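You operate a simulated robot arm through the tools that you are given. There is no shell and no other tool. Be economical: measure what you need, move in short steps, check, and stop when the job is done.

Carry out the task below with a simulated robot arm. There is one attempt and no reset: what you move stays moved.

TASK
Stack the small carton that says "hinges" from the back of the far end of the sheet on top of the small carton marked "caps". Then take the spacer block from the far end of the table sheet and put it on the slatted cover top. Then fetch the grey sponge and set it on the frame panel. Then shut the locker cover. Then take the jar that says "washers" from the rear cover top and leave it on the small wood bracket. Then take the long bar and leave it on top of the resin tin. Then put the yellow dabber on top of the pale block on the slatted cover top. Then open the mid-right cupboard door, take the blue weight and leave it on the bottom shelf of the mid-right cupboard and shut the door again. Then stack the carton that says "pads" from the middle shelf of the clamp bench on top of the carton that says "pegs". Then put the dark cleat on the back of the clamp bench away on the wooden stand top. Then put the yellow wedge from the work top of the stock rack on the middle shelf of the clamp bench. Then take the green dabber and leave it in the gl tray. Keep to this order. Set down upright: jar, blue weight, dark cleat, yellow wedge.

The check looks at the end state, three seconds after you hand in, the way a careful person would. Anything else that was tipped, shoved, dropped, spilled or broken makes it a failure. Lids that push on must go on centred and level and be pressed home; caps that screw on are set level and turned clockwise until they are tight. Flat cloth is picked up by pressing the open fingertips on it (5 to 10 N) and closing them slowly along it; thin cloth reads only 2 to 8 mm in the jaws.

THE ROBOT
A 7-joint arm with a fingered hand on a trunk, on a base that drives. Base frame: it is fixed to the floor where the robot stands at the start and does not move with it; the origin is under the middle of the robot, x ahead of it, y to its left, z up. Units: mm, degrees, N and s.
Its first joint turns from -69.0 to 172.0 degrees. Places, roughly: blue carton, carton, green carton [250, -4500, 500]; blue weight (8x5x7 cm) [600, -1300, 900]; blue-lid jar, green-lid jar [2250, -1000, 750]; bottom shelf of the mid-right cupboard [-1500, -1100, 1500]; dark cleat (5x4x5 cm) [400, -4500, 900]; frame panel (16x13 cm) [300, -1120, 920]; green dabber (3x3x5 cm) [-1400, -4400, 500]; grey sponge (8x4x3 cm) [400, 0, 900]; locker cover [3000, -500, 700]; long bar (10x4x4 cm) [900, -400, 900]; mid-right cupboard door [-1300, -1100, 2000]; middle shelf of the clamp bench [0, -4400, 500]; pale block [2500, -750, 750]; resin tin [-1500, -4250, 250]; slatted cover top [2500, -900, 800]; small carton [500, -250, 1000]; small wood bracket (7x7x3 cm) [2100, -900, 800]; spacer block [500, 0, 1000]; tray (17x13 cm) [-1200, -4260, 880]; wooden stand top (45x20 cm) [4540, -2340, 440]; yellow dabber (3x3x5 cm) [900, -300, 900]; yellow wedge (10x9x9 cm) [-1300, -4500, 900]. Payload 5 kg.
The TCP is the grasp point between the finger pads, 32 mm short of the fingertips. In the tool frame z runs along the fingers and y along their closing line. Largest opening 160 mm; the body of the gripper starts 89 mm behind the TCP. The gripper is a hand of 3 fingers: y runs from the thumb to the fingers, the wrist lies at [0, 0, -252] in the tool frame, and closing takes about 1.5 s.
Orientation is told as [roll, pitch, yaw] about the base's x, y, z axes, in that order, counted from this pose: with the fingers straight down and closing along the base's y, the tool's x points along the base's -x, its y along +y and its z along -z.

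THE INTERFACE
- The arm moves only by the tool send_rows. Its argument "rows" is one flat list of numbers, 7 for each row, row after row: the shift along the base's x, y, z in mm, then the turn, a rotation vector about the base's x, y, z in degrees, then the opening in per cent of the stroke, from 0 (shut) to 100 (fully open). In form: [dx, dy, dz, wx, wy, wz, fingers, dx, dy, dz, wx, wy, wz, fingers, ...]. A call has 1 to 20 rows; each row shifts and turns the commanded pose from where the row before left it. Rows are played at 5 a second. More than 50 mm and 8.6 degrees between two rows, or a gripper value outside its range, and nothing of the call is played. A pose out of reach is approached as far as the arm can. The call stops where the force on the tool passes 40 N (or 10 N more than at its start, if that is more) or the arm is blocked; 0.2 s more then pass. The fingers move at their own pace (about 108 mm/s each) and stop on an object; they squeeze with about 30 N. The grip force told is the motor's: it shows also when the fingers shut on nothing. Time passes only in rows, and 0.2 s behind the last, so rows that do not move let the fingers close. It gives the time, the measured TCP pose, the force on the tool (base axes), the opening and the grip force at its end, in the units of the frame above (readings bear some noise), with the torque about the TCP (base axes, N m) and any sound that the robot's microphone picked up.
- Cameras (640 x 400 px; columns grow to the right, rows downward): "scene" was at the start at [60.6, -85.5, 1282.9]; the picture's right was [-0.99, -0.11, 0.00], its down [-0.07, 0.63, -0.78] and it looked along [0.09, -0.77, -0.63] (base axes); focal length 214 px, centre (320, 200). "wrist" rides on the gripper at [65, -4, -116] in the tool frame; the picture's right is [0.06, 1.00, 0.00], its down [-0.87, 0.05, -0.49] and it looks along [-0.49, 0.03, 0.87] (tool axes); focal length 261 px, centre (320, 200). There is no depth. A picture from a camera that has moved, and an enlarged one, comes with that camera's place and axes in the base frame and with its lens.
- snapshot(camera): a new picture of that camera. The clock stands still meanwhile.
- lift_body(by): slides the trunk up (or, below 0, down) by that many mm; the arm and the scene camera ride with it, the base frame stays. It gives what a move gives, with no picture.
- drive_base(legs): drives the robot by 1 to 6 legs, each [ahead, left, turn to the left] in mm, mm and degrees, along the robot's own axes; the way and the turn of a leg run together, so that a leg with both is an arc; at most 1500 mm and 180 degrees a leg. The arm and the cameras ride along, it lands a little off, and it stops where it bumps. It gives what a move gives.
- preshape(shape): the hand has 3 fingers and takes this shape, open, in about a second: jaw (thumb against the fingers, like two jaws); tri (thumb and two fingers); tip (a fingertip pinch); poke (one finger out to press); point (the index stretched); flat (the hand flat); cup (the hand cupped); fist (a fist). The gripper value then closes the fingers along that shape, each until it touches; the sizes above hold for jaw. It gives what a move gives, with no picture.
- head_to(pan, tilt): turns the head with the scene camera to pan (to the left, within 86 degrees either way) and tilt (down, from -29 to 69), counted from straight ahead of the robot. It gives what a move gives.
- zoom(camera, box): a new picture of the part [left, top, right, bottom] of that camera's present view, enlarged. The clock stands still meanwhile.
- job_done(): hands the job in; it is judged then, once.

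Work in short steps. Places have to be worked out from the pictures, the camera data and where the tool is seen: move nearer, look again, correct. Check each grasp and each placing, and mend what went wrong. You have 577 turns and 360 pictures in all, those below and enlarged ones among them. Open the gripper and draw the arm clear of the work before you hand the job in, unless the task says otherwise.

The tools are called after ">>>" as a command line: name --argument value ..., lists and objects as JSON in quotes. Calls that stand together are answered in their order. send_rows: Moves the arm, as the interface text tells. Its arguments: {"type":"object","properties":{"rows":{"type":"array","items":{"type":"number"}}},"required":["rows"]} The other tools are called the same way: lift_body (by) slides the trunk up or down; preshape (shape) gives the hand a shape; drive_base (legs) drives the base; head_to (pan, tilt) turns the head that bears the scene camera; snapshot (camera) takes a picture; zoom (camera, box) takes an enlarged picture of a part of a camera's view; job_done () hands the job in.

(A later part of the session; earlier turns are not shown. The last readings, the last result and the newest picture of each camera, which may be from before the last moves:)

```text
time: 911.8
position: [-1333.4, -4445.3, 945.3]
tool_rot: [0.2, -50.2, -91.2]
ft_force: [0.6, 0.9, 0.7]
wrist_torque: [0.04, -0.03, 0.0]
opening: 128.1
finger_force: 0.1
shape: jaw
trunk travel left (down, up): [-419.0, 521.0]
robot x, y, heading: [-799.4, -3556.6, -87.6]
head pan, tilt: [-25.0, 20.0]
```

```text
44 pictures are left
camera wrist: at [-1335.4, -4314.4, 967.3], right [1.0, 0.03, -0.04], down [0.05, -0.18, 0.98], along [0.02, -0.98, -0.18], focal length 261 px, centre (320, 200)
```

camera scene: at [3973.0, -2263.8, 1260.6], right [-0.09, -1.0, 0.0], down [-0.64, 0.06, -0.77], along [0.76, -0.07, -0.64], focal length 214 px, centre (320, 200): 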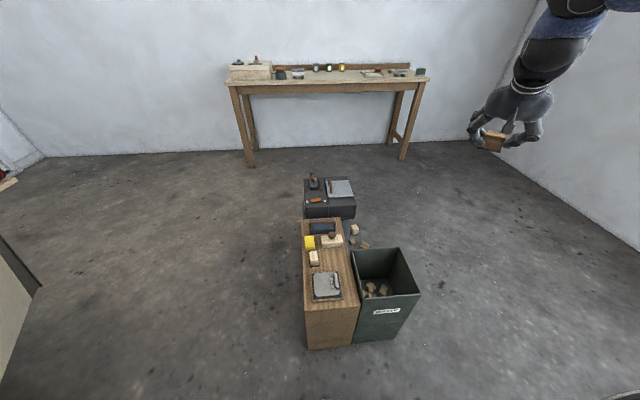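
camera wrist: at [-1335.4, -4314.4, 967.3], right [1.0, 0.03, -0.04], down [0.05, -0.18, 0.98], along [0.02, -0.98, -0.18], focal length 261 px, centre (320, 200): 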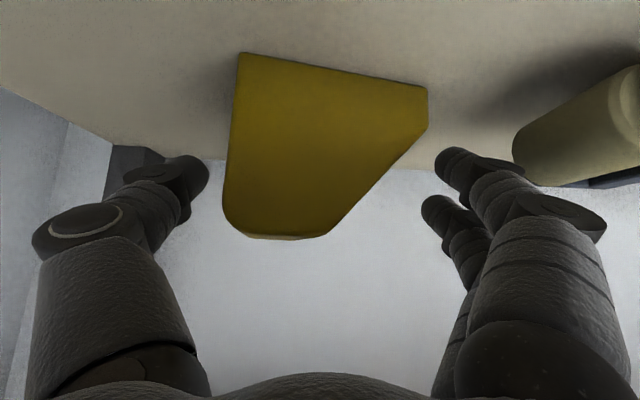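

The wedge is turned ~-11°. I close lightly on it and drag it ~40 mm forward.

>>> send_rows --rows '[0, 0, 0, 0, 0, 0, 50, 0, 0, 0, 0, 0, 0, 45, 0, 0, 0, 0, 0, 0, 40, 0, 0, 0, 0, 0, 0, 40, 0, 8, 0, 0, 0, 0, 40, 0, 10, 0, 0, 0, 0, 40, 0, 10, 0, 0, 0, 0, 40, 0, 10, 0, 0, 0, 0, 40, 0, 0, 0, 0, 0, 0, 40]'

>>> snapshot --camera "wrist"

```text
time: 913.8
position: [-1333.9, -4407.5, 944.8]
tool_rot: [0.5, -50.1, -91.2]
ft_force: [-0.5, -2.2, 1.4]
wrist_torque: [-0.07, -0.25, -0.12]
opening: 73.0
finger_force: 30.0
shape: jaw
trunk travel left (down, up): [-419.0, 521.0]
robot x, y, heading: [-797.7, -3561.8, -87.6]
head pan, tilt: [-25.0, 20.0]
```

```text
43 pictures are left
camera wrist: at [-1335.7, -4277.6, 968.0], right [1.0, 0.03, -0.04], down [0.05, -0.18, 0.98], along [0.02, -0.98, -0.18], focal length 261 px, centre (320, 200)
```

wrist: 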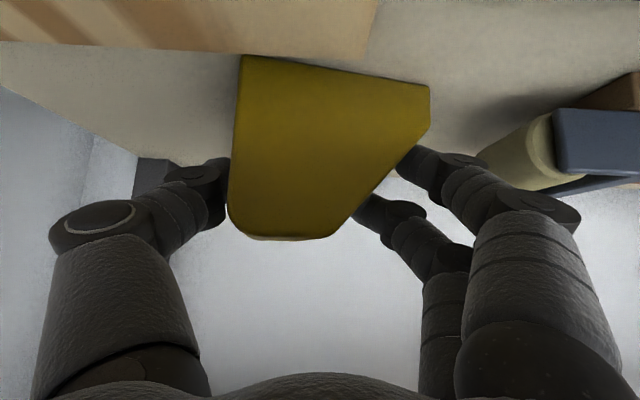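

It moved with the hand and the grip looks firm. I test-lift a little.

>>> send_rows --rows '[0, 0, 4, 0, 0, 0, 30, 0, 0, 6, 0, 0, 0, 30, 0, 0, 15, 0, 0, 0, 30, 0, 0, 0, 0, 0, 0, 30]'

>>> snapshot --camera "wrist"

```text
time: 914.8
position: [-1333.7, -4408.4, 970.2]
tool_rot: [0.4, -50.0, -91.1]
ft_force: [0.5, -0.3, -4.9]
wrist_torque: [0.09, -0.04, 0.02]
opening: 64.6
finger_force: 29.6
shape: jaw
trunk travel left (down, up): [-419.0, 521.0]
robot x, y, heading: [-796.0, -3561.7, -87.8]
head pan, tilt: [-25.0, 20.0]
```

```text
42 pictures are left
camera wrist: at [-1335.8, -4278.3, 992.8], right [1.0, 0.03, -0.04], down [0.05, -0.18, 0.98], along [0.02, -0.98, -0.18], focal length 261 px, centre (320, 200)
```

wrist: 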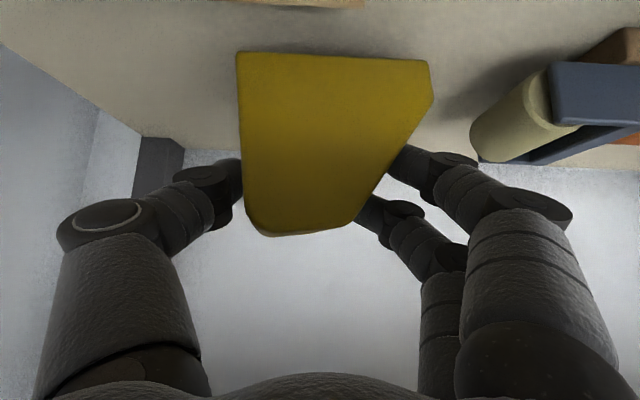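

Lifted. I raise slightly more, then back the base away and shift to the clamp bench.

>>> send_rows --rows '[0, 5, 15, 0, 0, 0, 25, 0, 10, 15, 0, 0, 0, 20, 0, 10, 5, 0, 0, 0, 20, 0, 0, 0, 0, 0, 0, 20]'

>>> drive_base --legs '[[-420, 0, 0], [0, 1010, 0]]'

>>> snapshot --camera "wrist"

```text
time: 915.8
position: [-1334.8, -4385.4, 1006.0]
tool_rot: [0.3, -50.1, -91.1]
ft_force: [0.0, 0.4, -4.6]
wrist_torque: [0.06, 0.01, 0.02]
opening: 64.9
finger_force: 30.0
shape: jaw
trunk travel left (down, up): [-419.0, 521.0]
robot x, y, heading: [-798.3, -3561.6, -87.6]
head pan, tilt: [-25.0, 20.0]
```

```text
time: 918.7
position: [-1335.8, -3969.3, 1006.8]
tool_rot: [0.1, -50.0, -90.0]
ft_force: [0.4, -0.2, -4.1]
wrist_torque: [0.1, 0.0, 0.02]
opening: 63.6
finger_force: 30.0
shape: jaw
trunk travel left (down, up): [-419.0, 521.0]
robot x, y, heading: [-815.2, -3143.8, -87.1]
head pan, tilt: [-25.0, 20.0]
stopped in leg 2: the robot was blocked; the commanded pose is now the measured one
```

```text
41 pictures are left
camera wrist: at [-1339.4, -3838.0, 1029.4], right [1.0, 0.04, -0.05], down [0.05, -0.18, 0.98], along [0.03, -0.98, -0.18], focal length 261 px, centre (320, 200)
```

wrist: 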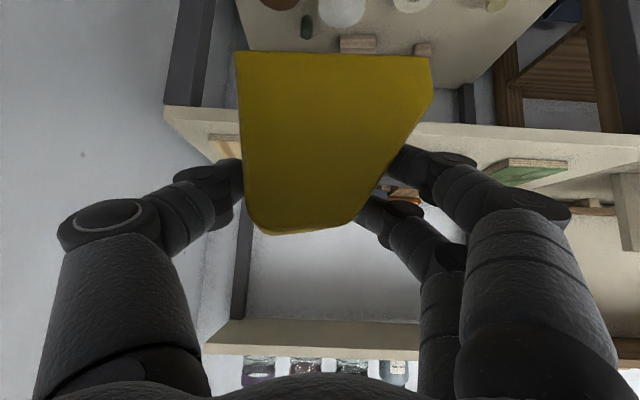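

Wedge still held. The sideways leg was blocked; retry.

>>> drive_base --legs '[[-150, 60, 0], [0, 950, 0]]'

```text
time: 924.7
position: [-340.7, -3768.3, 1004.7]
tool_rot: [0.4, -49.9, -90.3]
ft_force: [-0.1, 0.0, -4.9]
wrist_torque: [0.1, -0.01, -0.02]
opening: 63.5
finger_force: 29.5
shape: jaw
trunk travel left (down, up): [-419.0, 521.0]
robot x, y, heading: [184.2, -2936.6, -86.8]
head pan, tilt: [-25.0, 20.0]
```

I lower to shelf level (the gap between bits at x≈-380…-250 fits the wedge at x≈-315), with tilt 55°, then approach.

>>> lift_body --by -370

>>> drive_base --legs '[[300, 30, 0]]'

>>> send_rows --rows '[0, -10, -10, -2.5, 0, 0, 20, 0, -15, -10, -2.5, 0, 0, 20, 0, 0, 0, 0, 0, 0, 20]'

>>> snapshot --camera "wrist"

>>> snapshot --camera "scene"

```text
time: 928.3
position: [-340.2, -3768.1, 635.3]
tool_rot: [0.4, -49.9, -90.3]
ft_force: [0.1, -0.8, -4.7]
wrist_torque: [0.08, -0.02, -0.02]
opening: 63.5
finger_force: 30.4
shape: jaw
trunk travel left (down, up): [-49.0, 891.0]
robot x, y, heading: [186.8, -2939.9, -87.2]
head pan, tilt: [-25.0, 20.0]
```

```text
time: 930.3
position: [-296.1, -4073.0, 635.1]
tool_rot: [0.4, -50.1, -90.3]
ft_force: [-0.1, 0.4, -5.1]
wrist_torque: [0.1, 0.01, 0.0]
opening: 63.5
finger_force: 29.8
shape: jaw
trunk travel left (down, up): [-49.0, 891.0]
robot x, y, heading: [226.4, -3241.6, -87.1]
head pan, tilt: [-25.0, 20.0]
```

```text
time: 931.1
position: [-295.1, -4098.4, 613.0]
tool_rot: [0.5, -55.0, -90.4]
ft_force: [0.5, 0.4, -3.6]
wrist_torque: [0.09, 0.0, 0.03]
opening: 63.3
finger_force: 30.5
shape: jaw
trunk travel left (down, up): [-49.0, 891.0]
robot x, y, heading: [232.7, -3242.0, -87.1]
head pan, tilt: [-25.0, 20.0]
```

```text
40 pictures are left
camera wrist: at [-299.6, -3965.5, 624.7], right [1.0, 0.04, -0.05], down [0.05, -0.1, 0.99], along [0.03, -0.99, -0.1], focal length 261 px, centre (320, 200)
```

wrist: 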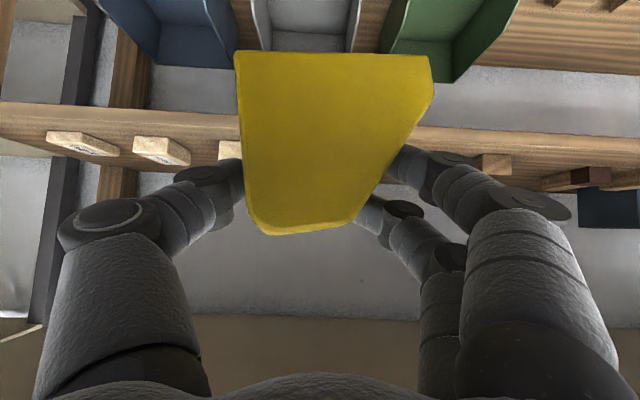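

```text
39 pictures are left
camera scene: at [197.2, -3379.2, 911.9], right [-0.93, 0.38, 0.0], down [0.13, 0.32, -0.94], along [-0.35, -0.87, -0.34], focal length 214 px, centre (320, 200)
```

scene: 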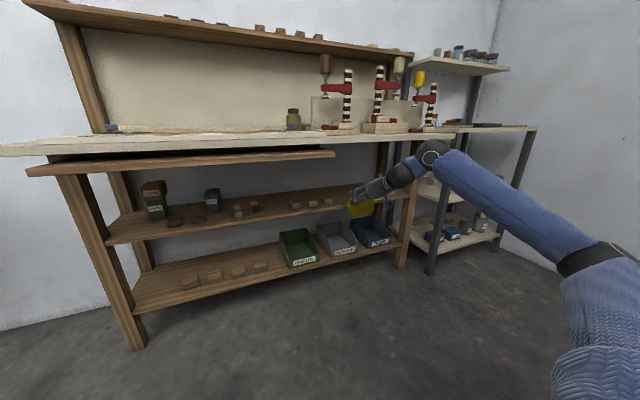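

Everything lines up. Shift -20 in x and insert.

>>> send_rows --rows '[-10, -20, -4, 0, 0, 0, 20, -10, -30, -3, 0, 0, 0, 20, 0, -40, 0, 0, 0, 0, 20, 0, -40, 0, 0, 0, 0, 20, 0, -40, 0, 0, 0, 0, 20, 0, 0, 0, 0, 0, 0, 20]'

>>> snapshot --camera "wrist"

```text
time: 932.5
position: [-315.2, -4268.7, 608.8]
tool_rot: [0.4, -54.9, -90.3]
ft_force: [-0.4, -0.7, -4.5]
wrist_torque: [0.14, -0.01, 0.01]
opening: 62.9
finger_force: 29.6
shape: jaw
trunk travel left (down, up): [-49.0, 891.0]
robot x, y, heading: [226.0, -3241.8, -87.1]
head pan, tilt: [-25.0, 20.0]
```

```text
38 pictures are left
camera wrist: at [-317.7, -4137.6, 618.9], right [1.0, 0.04, -0.05], down [0.05, -0.1, 0.99], along [0.03, -0.99, -0.1], focal length 261 px, centre (320, 200)
```

wrist: 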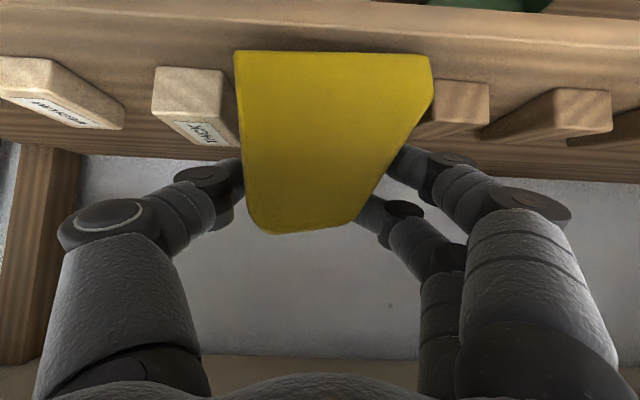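

Fits with clearance. Continue in, then flatten and lower.

>>> send_rows --rows '[0, -35, 0, 0, 0, 0, 20, 0, -35, 0, 0, 0, 0, 20, 0, -30, 0, 0, 0, 0, 20, 0, -20, 0, 0, 0, 0, 20, 0, 0, -6, 2.5, 0, 0, 20, 0, 0, -5, 2.5, 0, 0, 20, 0, 0, 0, 0, 0, 0, 20]'

>>> snapshot --camera "wrist"

```text
time: 933.9
position: [-317.1, -4351.4, 595.6]
tool_rot: [0.5, -52.1, -91.4]
ft_force: [-3.9, -23.8, 52.9]
wrist_torque: [-1.58, -2.85, -1.33]
opening: 66.8
finger_force: 29.8
shape: jaw
trunk travel left (down, up): [-49.0, 891.0]
robot x, y, heading: [243.4, -3217.7, -87.9]
head pan, tilt: [-25.0, 20.0]
stopped in row 6: the force on the tool passed its limit (the readings are from after the stop); the commanded pose is now the measured one
```

```text
37 pictures are left
camera wrist: at [-318.2, -4220.9, 613.1], right [1.0, 0.02, -0.04], down [0.05, -0.15, 0.99], along [0.01, -0.99, -0.15], focal length 261 px, centre (320, 200)
```

wrist: 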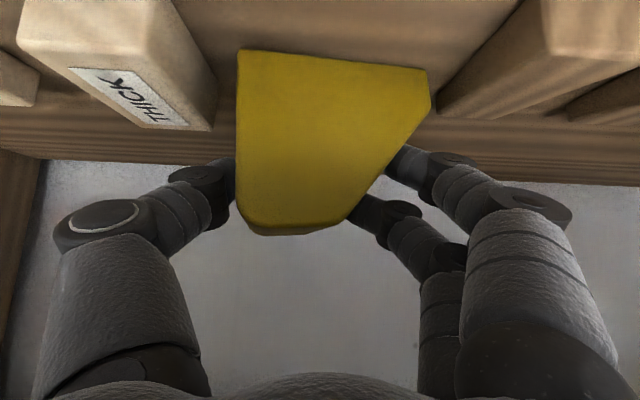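

The wedge has reached the shelf between the bits. Relieve slightly and release.

>>> send_rows --rows '[0, 4, 3, 0, 0, 0, 38, 0, 0, 0, 0, 0, 0, 45, 0, 0, 0, 0, 0, 0, 52, 0, 0, 0, 0, 0, 0, 58, 0, 0, 0, 0, 0, 0, 60]'

>>> snapshot --camera "wrist"

```text
time: 935.1
position: [-317.8, -4349.2, 592.2]
tool_rot: [0.4, -51.6, -91.1]
ft_force: [-0.1, 0.0, 0.1]
wrist_torque: [0.03, -0.03, -0.03]
opening: 95.6
finger_force: 0.0
shape: jaw
trunk travel left (down, up): [-49.0, 891.0]
robot x, y, heading: [245.0, -3218.7, -88.1]
head pan, tilt: [-25.0, 20.0]
```

```text
36 pictures are left
camera wrist: at [-318.7, -4219.1, 612.2], right [1.0, 0.02, -0.04], down [0.05, -0.16, 0.99], along [0.02, -0.99, -0.16], focal length 261 px, centre (320, 200)
```

wrist: 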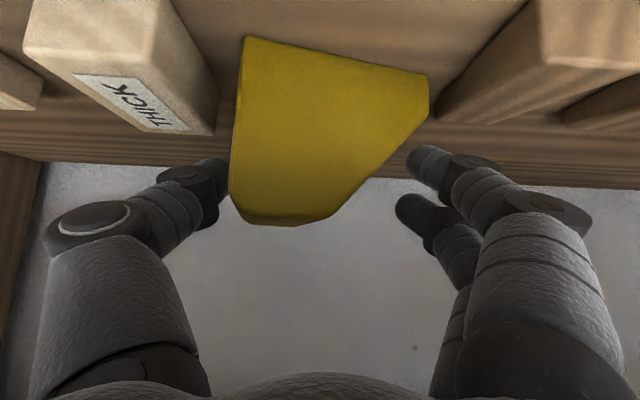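

The wedge stands upright on the shelf. Retreat carefully.

>>> send_rows --rows '[-3, 0, 2, 0, 0, 0, 66, 0, 10, 2, 0, 0, 0, 66, 0, 25, 2, 0, 0, 0, 66, 0, 35, 0, 0, 0, 0, 66, 0, 0, 0, 0, 0, 0, 66]'

>>> drive_base --legs '[[-420, 0, 0]]'

>>> head_to --pan -20 --tilt 18

>>> zoom --camera "scene" --box '[180, 120, 480, 300]'

```text
time: 936.3
position: [-315.1, -4283.7, 602.8]
tool_rot: [0.3, -51.7, -90.8]
ft_force: [-0.9, 0.8, 0.0]
wrist_torque: [-0.01, -0.01, 0.02]
opening: 105.1
finger_force: 0.0
shape: jaw
trunk travel left (down, up): [-49.0, 891.0]
robot x, y, heading: [242.6, -3218.2, -87.6]
head pan, tilt: [-25.0, 20.0]
```

```text
time: 938.9
position: [-330.1, -3863.8, 603.1]
tool_rot: [0.1, -51.7, -90.7]
ft_force: [-0.3, 0.5, 0.2]
wrist_torque: [0.0, -0.01, -0.01]
opening: 105.4
finger_force: 0.1
shape: jaw
trunk travel left (down, up): [-49.0, 891.0]
robot x, y, heading: [230.4, -2797.0, -87.6]
head pan, tilt: [-25.0, 20.0]
```

```text
time: 939.5
position: [-330.1, -3862.5, 601.0]
tool_rot: [0.1, -51.7, -90.6]
ft_force: [-0.8, -0.7, 0.4]
wrist_torque: [0.03, -0.02, -0.01]
opening: 105.3
finger_force: 0.0
shape: jaw
trunk travel left (down, up): [-49.0, 891.0]
robot x, y, heading: [228.2, -2799.5, -87.6]
head pan, tilt: [-20.0, 18.0]
```

```text
2.13 times, centred on (330, 210) of scene
camera zoom: at [202.4, -2938.3, 915.2], right [-0.95, 0.3, 0.0], down [0.09, 0.29, -0.95], along [-0.29, -0.91, -0.31], focal length 458 px, centre (299, 179)
```

zoom: 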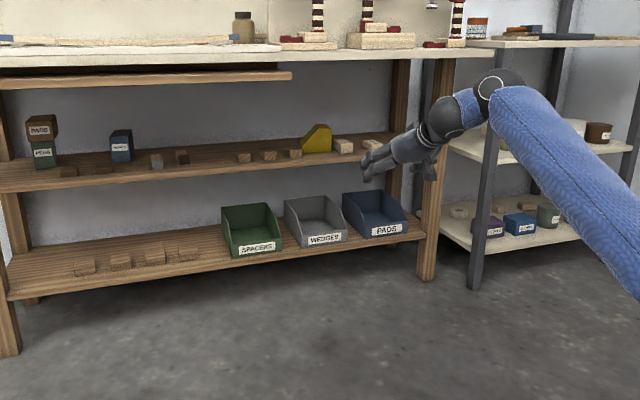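

Wedge is on the shelf. Finally the green dabber (dark green, behind the white can and brown jar on the rack's middle shelf, ≈(-1388,-4398)). I retract a bit and move the base toward the rack.

>>> send_rows --rows '[-20, 40, 0, 0, 0, 0, 45, -20, 40, 0, 0, 0, 0, 40, -20, 40, 0, 0, 0, 0, 35, -20, 40, 0, 0, 0, 0, 35, -20, 40, 0, 0, 0, 0, 35, 0, 40, 0, 0, 0, 0, 35]'

>>> drive_base --legs '[[0, -930, 0], [330, 0, 0]]'

>>> snapshot --camera "wrist"

```text
time: 940.9
position: [-427.6, -3625.0, 603.1]
tool_rot: [0.1, -51.6, -90.5]
ft_force: [-0.5, 0.3, -0.9]
wrist_torque: [-0.07, 0.04, -0.07]
opening: 56.4
finger_force: 0.0
shape: jaw
trunk travel left (down, up): [-49.0, 891.0]
robot x, y, heading: [230.6, -2797.4, -87.9]
head pan, tilt: [-20.0, 18.0]
```

```text
time: 947.5
position: [-1342.2, -3989.2, 604.3]
tool_rot: [0.0, -51.7, -90.9]
ft_force: [-0.1, 0.0, 0.2]
wrist_torque: [0.02, -0.01, 0.0]
opening: 56.4
finger_force: 0.0
shape: jaw
trunk travel left (down, up): [-49.0, 891.0]
robot x, y, heading: [-679.5, -3165.6, -87.9]
head pan, tilt: [-20.0, 18.0]
```

```text
34 pictures are left
camera wrist: at [-1343.8, -3857.8, 622.6], right [1.0, 0.02, -0.05], down [0.05, -0.15, 0.99], along [0.02, -0.99, -0.16], focal length 261 px, centre (320, 200)
```

wrist: 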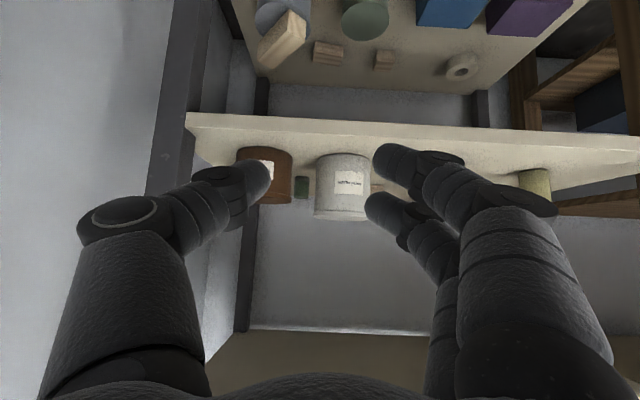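

The dabber is visible behind, between jar and can. I raise to z≈628 with tilt 55°, nearly close the fingers, and advance over the can and jar.

>>> send_rows --rows '[-10, 35, 12, -3.5, 0, 0, 20, -10, 40, 12, 0, 0, 0, 15, -10, 40, 0, 0, 0, 0, 12, 0, 0, 0, 0, 0, 0, 12]'

>>> drive_base --legs '[[350, 0, 0]]'

>>> snapshot --camera "wrist"

```text
time: 948.5
position: [-1371.6, -3872.9, 629.3]
tool_rot: [0.2, -55.2, -91.1]
ft_force: [0.3, 0.1, 1.4]
wrist_torque: [0.03, 0.0, -0.03]
opening: 19.6
finger_force: 0.0
shape: jaw
trunk travel left (down, up): [-49.0, 891.0]
robot x, y, heading: [-679.8, -3166.3, -87.9]
head pan, tilt: [-20.0, 18.0]
```

```text
time: 950.8
position: [-1359.3, -4223.5, 629.1]
tool_rot: [0.3, -55.3, -91.2]
ft_force: [-0.4, 0.6, -0.1]
wrist_torque: [-0.02, 0.01, 0.01]
opening: 19.7
finger_force: 0.0
shape: jaw
trunk travel left (down, up): [-49.0, 891.0]
robot x, y, heading: [-669.1, -3514.1, -88.0]
head pan, tilt: [-20.0, 18.0]
```

```text
33 pictures are left
camera wrist: at [-1360.3, -4089.7, 639.0], right [1.0, 0.02, -0.05], down [0.05, -0.09, 0.99], along [0.02, -1.0, -0.09], focal length 261 px, centre (320, 200)
```

wrist: 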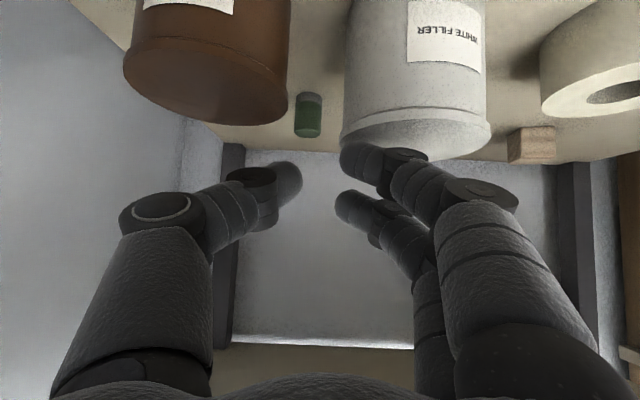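

Dabber ≈ (-1376,-4415), z 475–525. I pass over the can and jar, then descend while steepening the hand.

>>> send_rows --rows '[-8, 0, 4, 0, 0, 0, 12, -9, -20, 1, 0, 0, 0, 12, 0, -35, 0, 0, 0, 0, 12, 0, -35, 0, 0, 0, 0, 12, 0, -35, 0, 0, 0, 0, 12, 0, -12, -19, 6, 0, 0, 20, 0, -10, -19, 6, 0, 0, 30, 0, -10, -17, 5, 0, 0, 36, 0, -10, -17, 5, 0, 0, 36, 0, 0, 0, 0, 0, 0, 36]'

>>> snapshot --camera "wrist"

```text
time: 952.6
position: [-1412.9, -4342.1, 531.4]
tool_rot: [-0.1, -35.8, -92.9]
ft_force: [5.7, -5.6, 58.4]
wrist_torque: [-0.04, -1.81, -0.15]
opening: 58.3
finger_force: 0.1
shape: jaw
trunk travel left (down, up): [-49.0, 891.0]
robot x, y, heading: [-674.8, -3510.9, -90.2]
head pan, tilt: [-20.0, 18.0]
stopped in row 8: the force on the tool passed its limit (the readings are from after the stop); the commanded pose is now the measured one
```

```text
32 pictures are left
camera wrist: at [-1409.9, -4221.4, 585.2], right [1.0, 0.0, -0.04], down [0.03, -0.42, 0.91], along [-0.02, -0.91, -0.42], focal length 261 px, centre (320, 200)
```

wrist: 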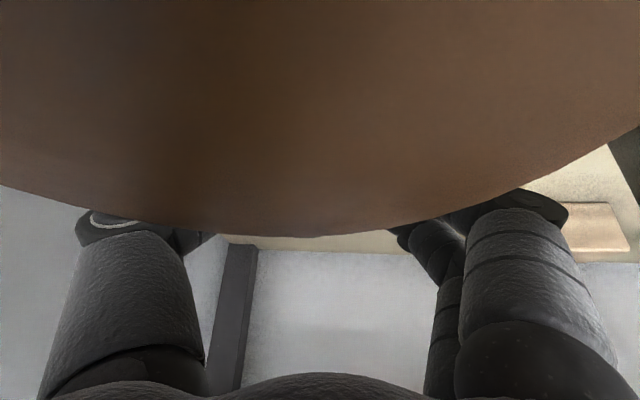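

The hand drifted and is pressing on the jar's top. I raise and shift back in +x.

>>> send_rows --rows '[0, 0, 4, 0, 0, 0, 36, 3, 0, 6, 0, 0, 0, 36, 6, 0, 8, 0, 0, 0, 30, 10, 0, 8, 0, 0, 0, 25, 10, 0, 4, 0, 0, 0, 25, 0, 0, 0, 0, 0, 0, 25]'

>>> snapshot --camera "wrist"

>>> snapshot --camera "scene"

```text
time: 953.0
position: [-1412.1, -4342.4, 532.4]
tool_rot: [0.0, -36.0, -93.0]
ft_force: [7.2, 1.0, 43.9]
wrist_torque: [0.1, -1.4, -0.01]
opening: 58.4
finger_force: 0.0
shape: jaw
trunk travel left (down, up): [-49.0, 891.0]
robot x, y, heading: [-676.1, -3511.8, -90.0]
head pan, tilt: [-20.0, 18.0]
stopped in row 2: the force on the tool passed its limit (the readings are from after the stop); the commanded pose is now the measured one
```

```text
31 pictures are left
camera wrist: at [-1409.9, -4221.6, 585.3], right [1.0, 0.0, -0.04], down [0.03, -0.42, 0.91], along [-0.02, -0.91, -0.42], focal length 261 px, centre (320, 200)
```

wrist: 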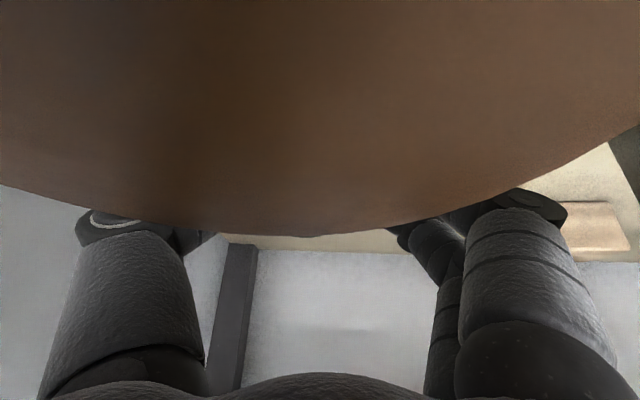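

```text
30 pictures are left
camera scene: at [-706.7, -3648.0, 915.5], right [-0.94, 0.34, 0.0], down [0.11, 0.29, -0.95], along [-0.32, -0.89, -0.31], focal length 214 px, centre (320, 200)
```

scene: 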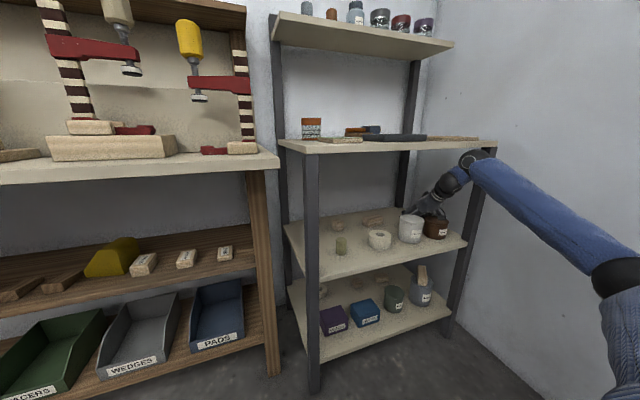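

The wrist is squeezed between worktop underside and jar. I increase tilt (lowering the wrist, raising the fingers) to free it.

>>> send_rows --rows '[0, 0, 0, -1.5, 0, 0, 36, 0, 0, 0, -2, 0, 0, 36, 0, 0, 1, -2, 0, 0, 36, 0, 0, 2, -3, 0, 0, 36, 0, 0, 3, -3, 0, 0, 36, 0, 0, 3, -3, 0, 0, 36, 0, 0, 0, 0, 0, 0, 36]'

```text
time: 954.2
position: [-1412.1, -4344.0, 547.7]
tool_rot: [0.6, -47.7, -93.5]
ft_force: [1.2, -1.5, 28.7]
wrist_torque: [4.16, -0.05, -0.23]
opening: 57.5
finger_force: 0.0
shape: jaw
trunk travel left (down, up): [-49.0, 891.0]
robot x, y, heading: [-677.5, -3505.1, -89.7]
head pan, tilt: [-20.0, 18.0]
stopped in row 6: the force on the tool passed its limit (the readings are from after the stop); the commanded pose is now the measured one
```

>>> send_rows --rows '[0, 0, 4, 0, 0, 0, 36, 0, 0, 5, 0, 0, 0, 36, 2, 0, 6, 0, 0, 0, 36, 3, 0, 6, 0, 0, 0, 36, 4, 0, 6, 0, 0, 0, 36, 0, 0, 0, 0, 0, 0, 36]'

>>> snapshot --camera "wrist"

```text
time: 955.6
position: [-1403.6, -4344.0, 569.6]
tool_rot: [0.6, -47.3, -93.4]
ft_force: [0.6, -0.5, -0.2]
wrist_torque: [0.0, 0.01, -0.01]
opening: 57.6
finger_force: 0.0
shape: jaw
trunk travel left (down, up): [-49.0, 891.0]
robot x, y, heading: [-668.4, -3508.6, -89.8]
head pan, tilt: [-20.0, 18.0]
```

```text
29 pictures are left
camera wrist: at [-1400.5, -4215.1, 598.1], right [1.0, -0.01, -0.04], down [0.03, -0.23, 0.97], along [-0.02, -0.97, -0.23], focal length 261 px, centre (320, 200)
```

wrist: 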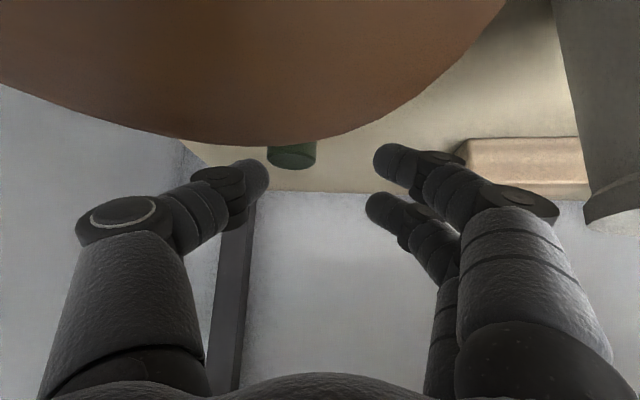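

>>> zoom --camera "wrist" --box '[220, 110, 400, 210]'

```text
3.56 times, centred on (310, 160) of wrist
camera zoom: at [-1400.5, -4215.1, 598.1], right [1.0, -0.01, -0.04], down [0.03, -0.23, 0.97], along [-0.02, -0.97, -0.23], focal length 927 px, centre (356, 342)
```

zoom: 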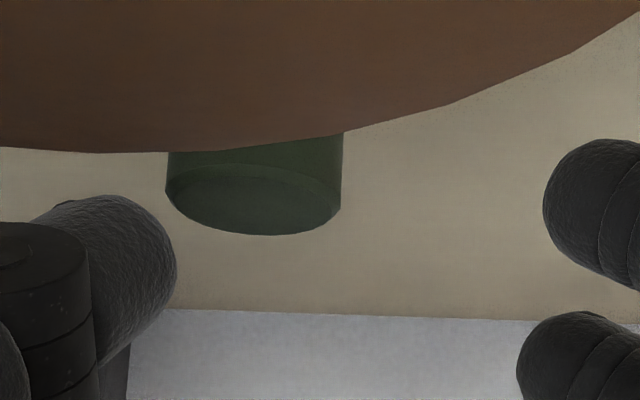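

The dabber is still upright, now at ≈(-1426,-4391). I rotate the hand ~-16° in yaw (keeping the wrist away from the post), move over it at z≈570, then steepen and descend.

>>> send_rows --rows '[0, 0, 0, 0, 0, -5, 42, 0, 0, 0, 0, 0, -6, 45, 0, 0, 0, 0, 0, -5, 45, -8, -12, 0, 0, 0, 0, 45, -9, -14, 0, 0, 0, 0, 45, 0, 0, 0, 0, 0, 0, 45]'

>>> snapshot --camera "wrist"

```text
time: 957.0
position: [-1419.0, -4369.9, 569.5]
tool_rot: [0.8, -47.3, -109.5]
ft_force: [-1.6, -0.5, 0.7]
wrist_torque: [-0.02, -0.01, -0.03]
opening: 71.5
finger_force: 0.1
shape: jaw
trunk travel left (down, up): [-49.0, 891.0]
robot x, y, heading: [-671.7, -3513.2, -90.1]
head pan, tilt: [-20.0, 18.0]
```

```text
27 pictures are left
camera wrist: at [-1381.2, -4246.1, 597.6], right [0.96, -0.29, -0.04], down [-0.03, -0.23, 0.97], along [-0.29, -0.93, -0.23], focal length 261 px, centre (320, 200)
```

wrist: 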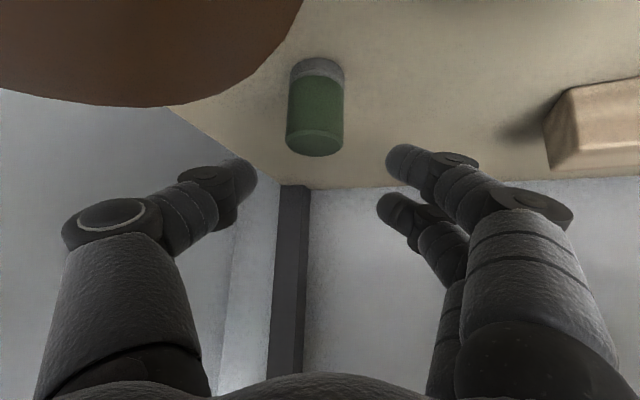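

Dabber is well centred between the fingers. Descend while steepening, then close.

>>> send_rows --rows '[-4, 1, -3, 0, 0, 0, 45, 0, 0, -9, 4.7, -1.6, 0, 45, 0, -1, -9, 4.7, -1.6, 0, 45, 0, -1, -9, 4.7, -1.6, 0, 45, 0, 0, -7, 2, -0.7, 0, 45, 0, 0, -5, 0, 0, 0, 45, 0, 0, 0, 0, 0, 0, 45]'

>>> snapshot --camera "wrist"

```text
time: 957.8
position: [-1428.8, -4367.1, 536.3]
tool_rot: [0.6, -38.7, -110.0]
ft_force: [3.6, 6.4, 35.2]
wrist_torque: [-0.39, -1.66, 0.36]
opening: 71.9
finger_force: 0.2
shape: jaw
trunk travel left (down, up): [-49.0, 891.0]
robot x, y, heading: [-675.1, -3510.4, -90.0]
head pan, tilt: [-20.0, 18.0]
stopped in row 3: the force on the tool passed its limit (the readings are from after the stop); the commanded pose is now the measured one
```

```text
26 pictures are left
camera wrist: at [-1390.5, -4249.1, 583.3], right [0.96, -0.29, -0.03], down [-0.08, -0.36, 0.93], along [-0.28, -0.89, -0.37], focal length 261 px, centre (320, 200)
```

wrist: 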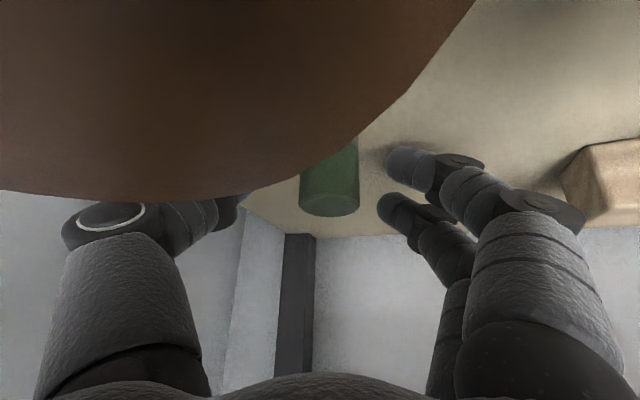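

A right fingertip touched the shelf (≈z 490), so we're low enough. Raise 5 mm and close on the dabber.

>>> send_rows --rows '[0, 0, 3, 0, 0, 0, 45, 0, 0, 3, 0, 0, 0, 40, 0, 0, 0, 0, 0, 0, 25, 0, 0, 0, 0, 0, 0, 12, 0, 0, 0, 0, 0, 0, 6, 0, 0, 0, 0, 0, 0, 6, 0, 0, 0, 0, 0, 0, 6]'

>>> snapshot --camera "wrist"

```text
time: 958.3
position: [-1427.4, -4367.0, 536.6]
tool_rot: [0.9, -38.7, -110.1]
ft_force: [4.6, -0.1, 41.5]
wrist_torque: [-0.71, -1.81, 0.06]
opening: 65.9
finger_force: 0.1
shape: jaw
trunk travel left (down, up): [-49.0, 891.0]
robot x, y, heading: [-675.5, -3510.0, -90.2]
head pan, tilt: [-20.0, 18.0]
stopped in row 2: the force on the tool passed its limit (the readings are from after the stop); the commanded pose is now the measured one
```

```text
25 pictures are left
camera wrist: at [-1389.8, -4249.4, 583.4], right [0.96, -0.29, -0.03], down [-0.08, -0.36, 0.93], along [-0.28, -0.89, -0.37], focal length 261 px, centre (320, 200)
```

wrist: 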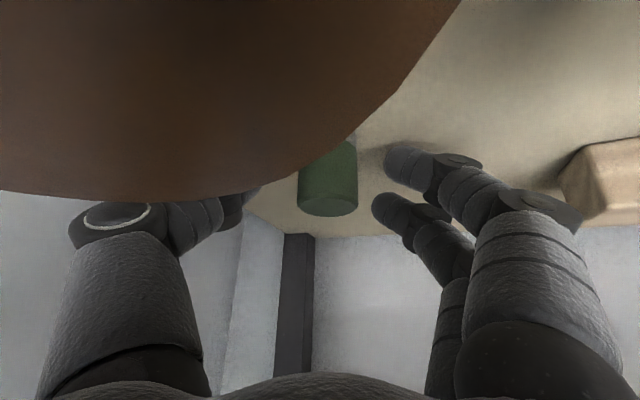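

>>> send_rows --rows '[0, 0, 10, -2, 0.7, 0, 42, 0, 0, 5, 0, 0, 0, 42, 0, 0, 0, 0, 0, 0, 42]'

```text
time: 959.1
position: [-1425.2, -4368.2, 541.8]
tool_rot: [0.6, -40.3, -109.6]
ft_force: [0.2, 0.6, -0.5]
wrist_torque: [0.03, 0.01, 0.02]
opening: 66.7
finger_force: 0.2
shape: jaw
trunk travel left (down, up): [-49.0, 891.0]
robot x, y, heading: [-675.4, -3509.5, -90.2]
head pan, tilt: [-20.0, 18.0]
```

Free now. Close on the dabber here.

>>> send_rows --rows '[0, 0, 0, 0, 0, 0, 25, 0, 0, 0, 0, 0, 0, 12, 0, 0, 0, 0, 0, 0, 6, 0, 0, 0, 0, 0, 0, 6, 0, 0, 0, 0, 0, 0, 6]'

>>> snapshot --camera "wrist"

```text
time: 960.3
position: [-1426.2, -4367.4, 541.1]
tool_rot: [0.5, -40.2, -109.6]
ft_force: [0.7, -0.8, 0.2]
wrist_torque: [0.0, -0.01, -0.03]
opening: 0.2
finger_force: 29.6
shape: jaw
trunk travel left (down, up): [-49.0, 891.0]
robot x, y, heading: [-673.7, -3511.8, -89.8]
head pan, tilt: [-20.0, 18.0]
```

```text
24 pictures are left
camera wrist: at [-1387.9, -4248.8, 585.6], right [0.96, -0.29, -0.03], down [-0.07, -0.34, 0.94], along [-0.28, -0.89, -0.35], focal length 261 px, centre (320, 200)
```

wrist: 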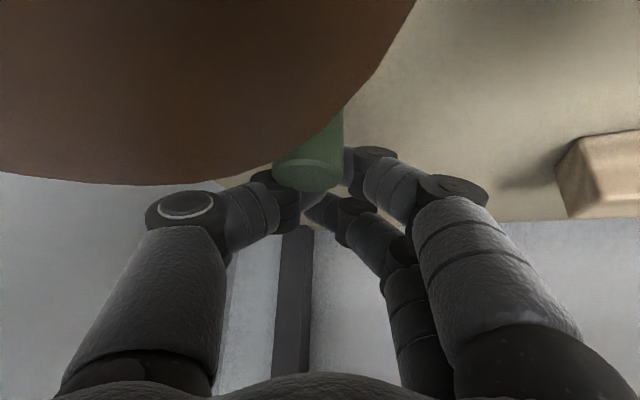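

The fingers closed just beyond the dabber. Reopen, move back ~27 mm, and close again.

>>> send_rows --rows '[0, 0, 0, 0, 0, 0, 25, 0, 0, 1, 0, 0, 0, 42, 0, 0, 0, 0, 0, 0, 42, 4, 11, 0, 0, 0, 0, 42, 5, 14, 0, 0, 0, 0, 42, 0, 0, 0, 0, 0, 0, 25, 0, 0, 0, 0, 0, 0, 10, 0, 0, 0, 0, 0, 0, 5, 0, 0, 0, 0, 0, 0, 5]'

>>> snapshot --camera "wrist"

```text
time: 962.3
position: [-1419.4, -4339.3, 553.8]
tool_rot: [1.0, -41.0, -110.1]
ft_force: [-0.3, 0.8, 4.6]
wrist_torque: [-0.01, 0.01, -0.02]
opening: 10.6
finger_force: 30.3
shape: jaw
trunk travel left (down, up): [-49.0, 891.0]
robot x, y, heading: [-677.3, -3511.3, -90.3]
head pan, tilt: [-20.0, 18.0]
```

```text
23 pictures are left
camera wrist: at [-1381.6, -4220.6, 595.8], right [0.96, -0.29, -0.03], down [-0.07, -0.33, 0.94], along [-0.28, -0.9, -0.34], focal length 261 px, centre (320, 200)
```

wrist: 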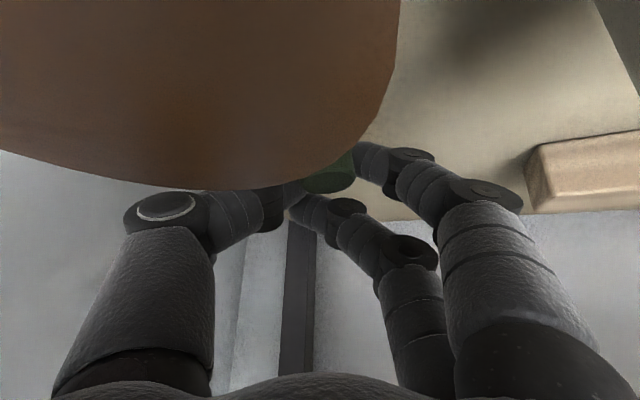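

Gripped near its top. Lift while tilting flatter, to clear the jar.

>>> send_rows --rows '[0, 0, 8, -1.9, 0.7, 0, 4, 0, 0, 12, -2.8, 1, 0, 4, 0, 0, 14, -2.8, 1, 0, 4, 0, 0, 14, -2.8, 1, 0, 4, 0, 0, 14, -2.8, 1, 0, 4, 0, 0, 12, -2.8, 1, 0, 4, 0, 0, 8, -1, 0.3, 0, 4, 0, 0, 0, 0, 0, 0, 4]'

>>> snapshot --camera "wrist"

```text
time: 964.1
position: [-1416.9, -4341.2, 637.4]
tool_rot: [0.8, -58.9, -110.0]
ft_force: [0.1, 0.5, 0.3]
wrist_torque: [0.01, -0.02, 0.03]
opening: 10.1
finger_force: 30.4
shape: jaw
trunk travel left (down, up): [-49.0, 891.0]
robot x, y, heading: [-674.9, -3508.0, -89.9]
head pan, tilt: [-20.0, 18.0]
```

```text
22 pictures are left
camera wrist: at [-1376.9, -4214.5, 639.6], right [0.95, -0.3, -0.05], down [0.03, -0.04, 1.0], along [-0.3, -0.95, -0.03], focal length 261 px, centre (320, 200)
```

wrist: 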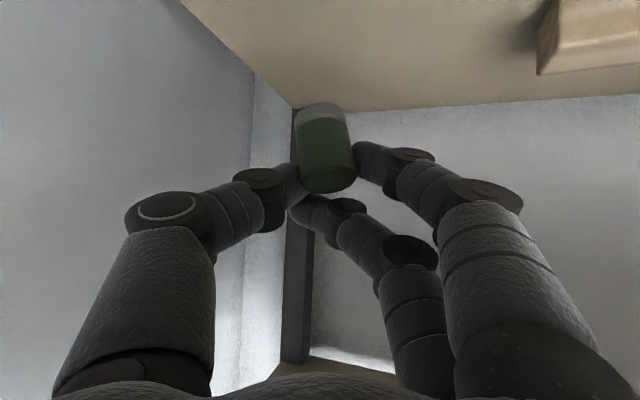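

Holding it above jar height. Back straight out with the base.

>>> drive_base --legs '[[-350, 0, 0]]'

>>> snapshot --camera "wrist"

```text
time: 966.4
position: [-1415.8, -3985.0, 637.6]
tool_rot: [0.8, -58.8, -110.0]
ft_force: [0.1, 0.2, -0.4]
wrist_torque: [-0.03, 0.01, -0.02]
opening: 10.0
finger_force: 30.2
shape: jaw
trunk travel left (down, up): [-49.0, 891.0]
robot x, y, heading: [-673.3, -3153.0, -89.8]
head pan, tilt: [-20.0, 18.0]
```

```text
21 pictures are left
camera wrist: at [-1375.8, -3858.6, 639.6], right [0.95, -0.3, -0.05], down [0.03, -0.04, 1.0], along [-0.3, -0.95, -0.03], focal length 261 px, centre (320, 200)
```

wrist: 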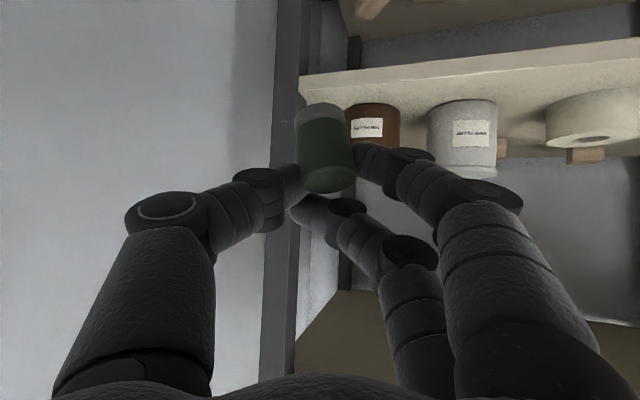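

Out safely. Raise the trunk, level the dabber (tilt ~41°), and go above the tray on the worktop.

>>> lift_body --by 400

>>> send_rows --rows '[0, 0, 0, 5.6, -2, 0, 4, 0, 0, 0, 5.6, -2, 0, 4, 0, 0, 0, 5.6, -2, 0, 4, 40, 0, 0, 0, 0, 0, 4, 40, 0, 0, 0, 0, 0, 4, 40, 0, 0, 0, 0, 0, 4, 38, 0, 0, 0, 0, 0, 4, 0, 0, 0, 0, 0, 0, 4]'

>>> drive_base --legs '[[230, 60, 0]]'

>>> snapshot --camera "wrist"

```text
time: 970.2
position: [-1415.9, -3985.7, 1037.3]
tool_rot: [0.8, -58.8, -109.9]
ft_force: [-0.8, 0.6, 0.2]
wrist_torque: [-0.01, 0.01, 0.03]
opening: 9.9
finger_force: 29.9
shape: jaw
trunk travel left (down, up): [-449.0, 491.0]
robot x, y, heading: [-676.7, -3150.6, -90.1]
head pan, tilt: [-20.0, 18.0]
```

```text
time: 972.0
position: [-1261.0, -3985.5, 1035.4]
tool_rot: [0.8, -41.0, -109.9]
ft_force: [-0.8, 0.9, -0.2]
wrist_torque: [-0.01, -0.02, -0.01]
opening: 9.6
finger_force: 30.4
shape: jaw
trunk travel left (down, up): [-449.0, 491.0]
robot x, y, heading: [-678.4, -3154.1, -90.0]
head pan, tilt: [-20.0, 18.0]
```

```text
time: 973.8
position: [-1197.5, -4212.2, 1036.6]
tool_rot: [0.7, -41.0, -109.7]
ft_force: [-0.3, -0.4, 0.3]
wrist_torque: [0.03, 0.0, -0.05]
opening: 9.6
finger_force: 30.4
shape: jaw
trunk travel left (down, up): [-449.0, 491.0]
robot x, y, heading: [-614.9, -3375.8, -89.7]
head pan, tilt: [-20.0, 18.0]
```

```text
20 pictures are left
camera wrist: at [-1159.2, -4093.5, 1079.2], right [0.96, -0.28, -0.03], down [-0.07, -0.33, 0.94], along [-0.28, -0.9, -0.34], focal length 261 px, centre (320, 200)
```

wrist: 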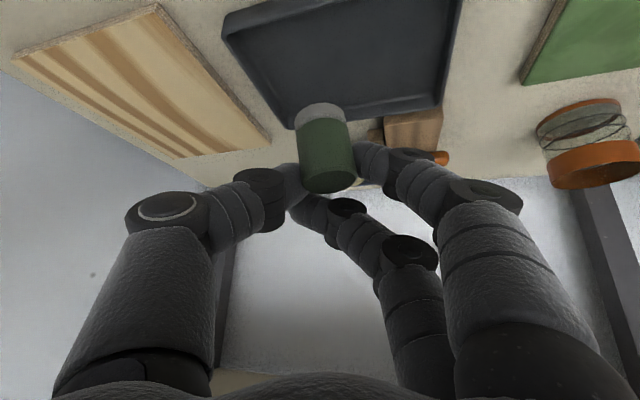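

Tray centre ≈ (-1195,-4270). Move over it and lower.

>>> send_rows --rows '[4, -18, 0, 0, 0, 0, 4, 5, -18, -15, 0, 0, 0, 4, 0, 0, -25, 0, 0, 0, 4, 0, 0, -25, 0, 0, 0, 4, 0, 0, -10, 0, 0, 0, 4, 0, 0, 0, 0, 0, 0, 4]'

>>> snapshot --camera "wrist"

```text
time: 975.2
position: [-1188.0, -4248.0, 963.2]
tool_rot: [0.7, -41.0, -109.7]
ft_force: [0.2, -0.6, 0.8]
wrist_torque: [-0.01, 0.04, -0.01]
opening: 9.5
finger_force: 29.9
shape: jaw
trunk travel left (down, up): [-449.0, 491.0]
robot x, y, heading: [-618.8, -3380.7, -89.5]
head pan, tilt: [-20.0, 18.0]
```

```text
19 pictures are left
camera wrist: at [-1150.2, -4128.2, 1005.3], right [0.96, -0.28, -0.03], down [-0.07, -0.33, 0.94], along [-0.28, -0.9, -0.33], focal length 261 px, centre (320, 200)
```

wrist: 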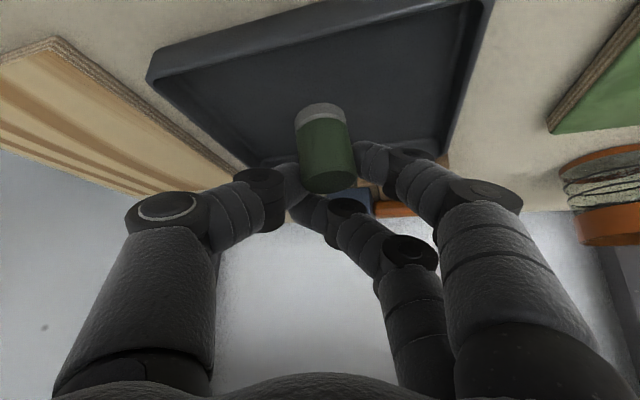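

Over the middle of the tray. Lower slowly to contact.

>>> send_rows --rows '[0, 0, -5, 0, 0, 0, 4, 0, 0, -4, 0, 0, 0, 4, 0, 0, -3, 0, 0, 0, 4, 0, 0, -3, 0, 0, 0, 4, 0, 0, 0, 0, 0, 0, 4]'

```text
time: 976.4
position: [-1188.4, -4248.6, 945.9]
tool_rot: [0.7, -41.0, -109.6]
ft_force: [0.0, -0.2, 0.3]
wrist_torque: [0.0, -0.01, 0.03]
opening: 9.8
finger_force: 30.3
shape: jaw
trunk travel left (down, up): [-449.0, 491.0]
robot x, y, heading: [-613.6, -3377.2, -89.4]
head pan, tilt: [-20.0, 18.0]
```

>>> send_rows --rows '[0, 0, -3, 0, 0, 0, 4, 0, 0, -3, 0, 0, 0, 4, 0, 0, -3, 0, 0, 0, 4, 0, 0, -2, 0, 0, 0, 4, 0, 0, 0, 0, 0, 0, 4]'

>>> snapshot --camera "wrist"

```text
time: 977.6
position: [-1188.5, -4249.1, 936.9]
tool_rot: [0.8, -41.1, -109.7]
ft_force: [-1.9, -1.3, 10.7]
wrist_torque: [-0.12, -0.02, -0.03]
opening: 9.6
finger_force: 29.9
shape: jaw
trunk travel left (down, up): [-449.0, 491.0]
robot x, y, heading: [-616.5, -3378.3, -89.7]
head pan, tilt: [-20.0, 18.0]
```

```text
18 pictures are left
camera wrist: at [-1149.7, -4127.9, 980.4], right [0.96, -0.28, -0.03], down [-0.07, -0.33, 0.94], along [-0.28, -0.9, -0.33], focal length 261 px, centre (320, 200)
```

wrist: 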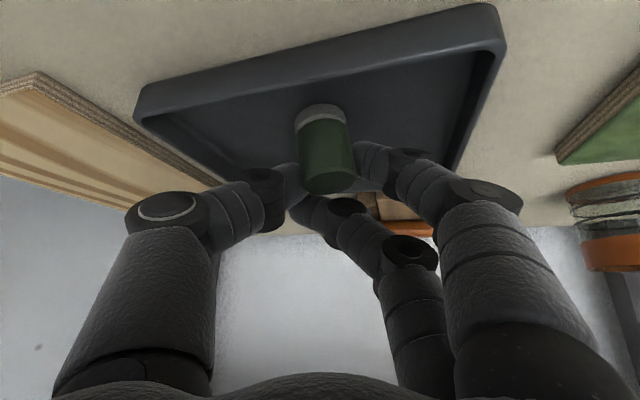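

Contact in the tray. Release gently and withdraw upward-back.

>>> send_rows --rows '[0, 0, 0.5, 0, 0, 0, 7, 0, 0, 0, 0, 0, 0, 12, 0, 0, 0, 0, 0, 0, 18, 0, 0, 0, 0, 0, 0, 26, 0, 0, 0, 0, 0, 0, 36, 0, 0, 5, 0, 0, 0, 40, 5, 12, 12, 0, 0, 0, 40, 10, 25, 25, 0, 0, 0, 40, 10, 28, 30, 0, 0, 0, 40, 5, 15, 40, 0, 0, 0, 40, 0, 0, 0, 0, 0, 0, 40]'

>>> snapshot --camera "wrist"

```text
time: 980.0
position: [-1158.4, -4165.4, 1051.8]
tool_rot: [0.7, -41.1, -109.6]
ft_force: [0.5, 0.0, 0.1]
wrist_torque: [-0.01, 0.04, 0.04]
opening: 63.4
finger_force: 0.1
shape: jaw
trunk travel left (down, up): [-449.0, 491.0]
robot x, y, heading: [-617.3, -3377.1, -89.6]
head pan, tilt: [-20.0, 18.0]
```

```text
17 pictures are left
camera wrist: at [-1119.8, -4046.0, 1093.8], right [0.96, -0.28, -0.03], down [-0.07, -0.33, 0.94], along [-0.28, -0.9, -0.33], focal length 261 px, centre (320, 200)
```

wrist: 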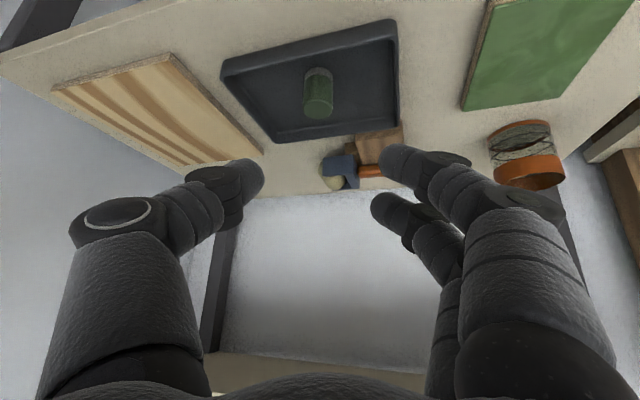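

The green dabber stands in the tray. I back the robot clear and take a final look at the rack and bench.

>>> drive_base --legs '[[-450, 0, 0]]'

>>> head_to --pan -10 --tilt 22

>>> snapshot --camera "scene"

```text
time: 982.7
position: [-1160.2, -3719.2, 1050.2]
tool_rot: [0.6, -40.9, -109.7]
ft_force: [-0.2, 0.2, 0.2]
wrist_torque: [0.01, 0.02, 0.01]
opening: 63.7
finger_force: 0.0
shape: jaw
trunk travel left (down, up): [-449.0, 491.0]
robot x, y, heading: [-617.5, -2930.4, -89.8]
head pan, tilt: [-20.0, 18.0]
```

```text
time: 983.4
position: [-1161.5, -3719.2, 1049.7]
tool_rot: [0.8, -41.0, -109.7]
ft_force: [0.2, 0.3, 0.8]
wrist_torque: [0.02, 0.0, 0.0]
opening: 63.5
finger_force: 0.0
shape: jaw
trunk travel left (down, up): [-449.0, 491.0]
robot x, y, heading: [-618.4, -2928.8, -89.7]
head pan, tilt: [-10.0, 22.0]
```

```text
16 pictures are left
camera scene: at [-631.5, -3072.4, 1308.7], right [-0.99, 0.17, 0.0], down [0.06, 0.37, -0.93], along [-0.16, -0.91, -0.37], focal length 214 px, centre (320, 200)
```

scene: 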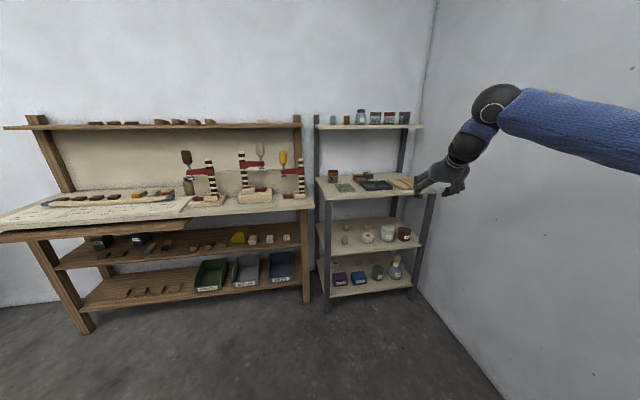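

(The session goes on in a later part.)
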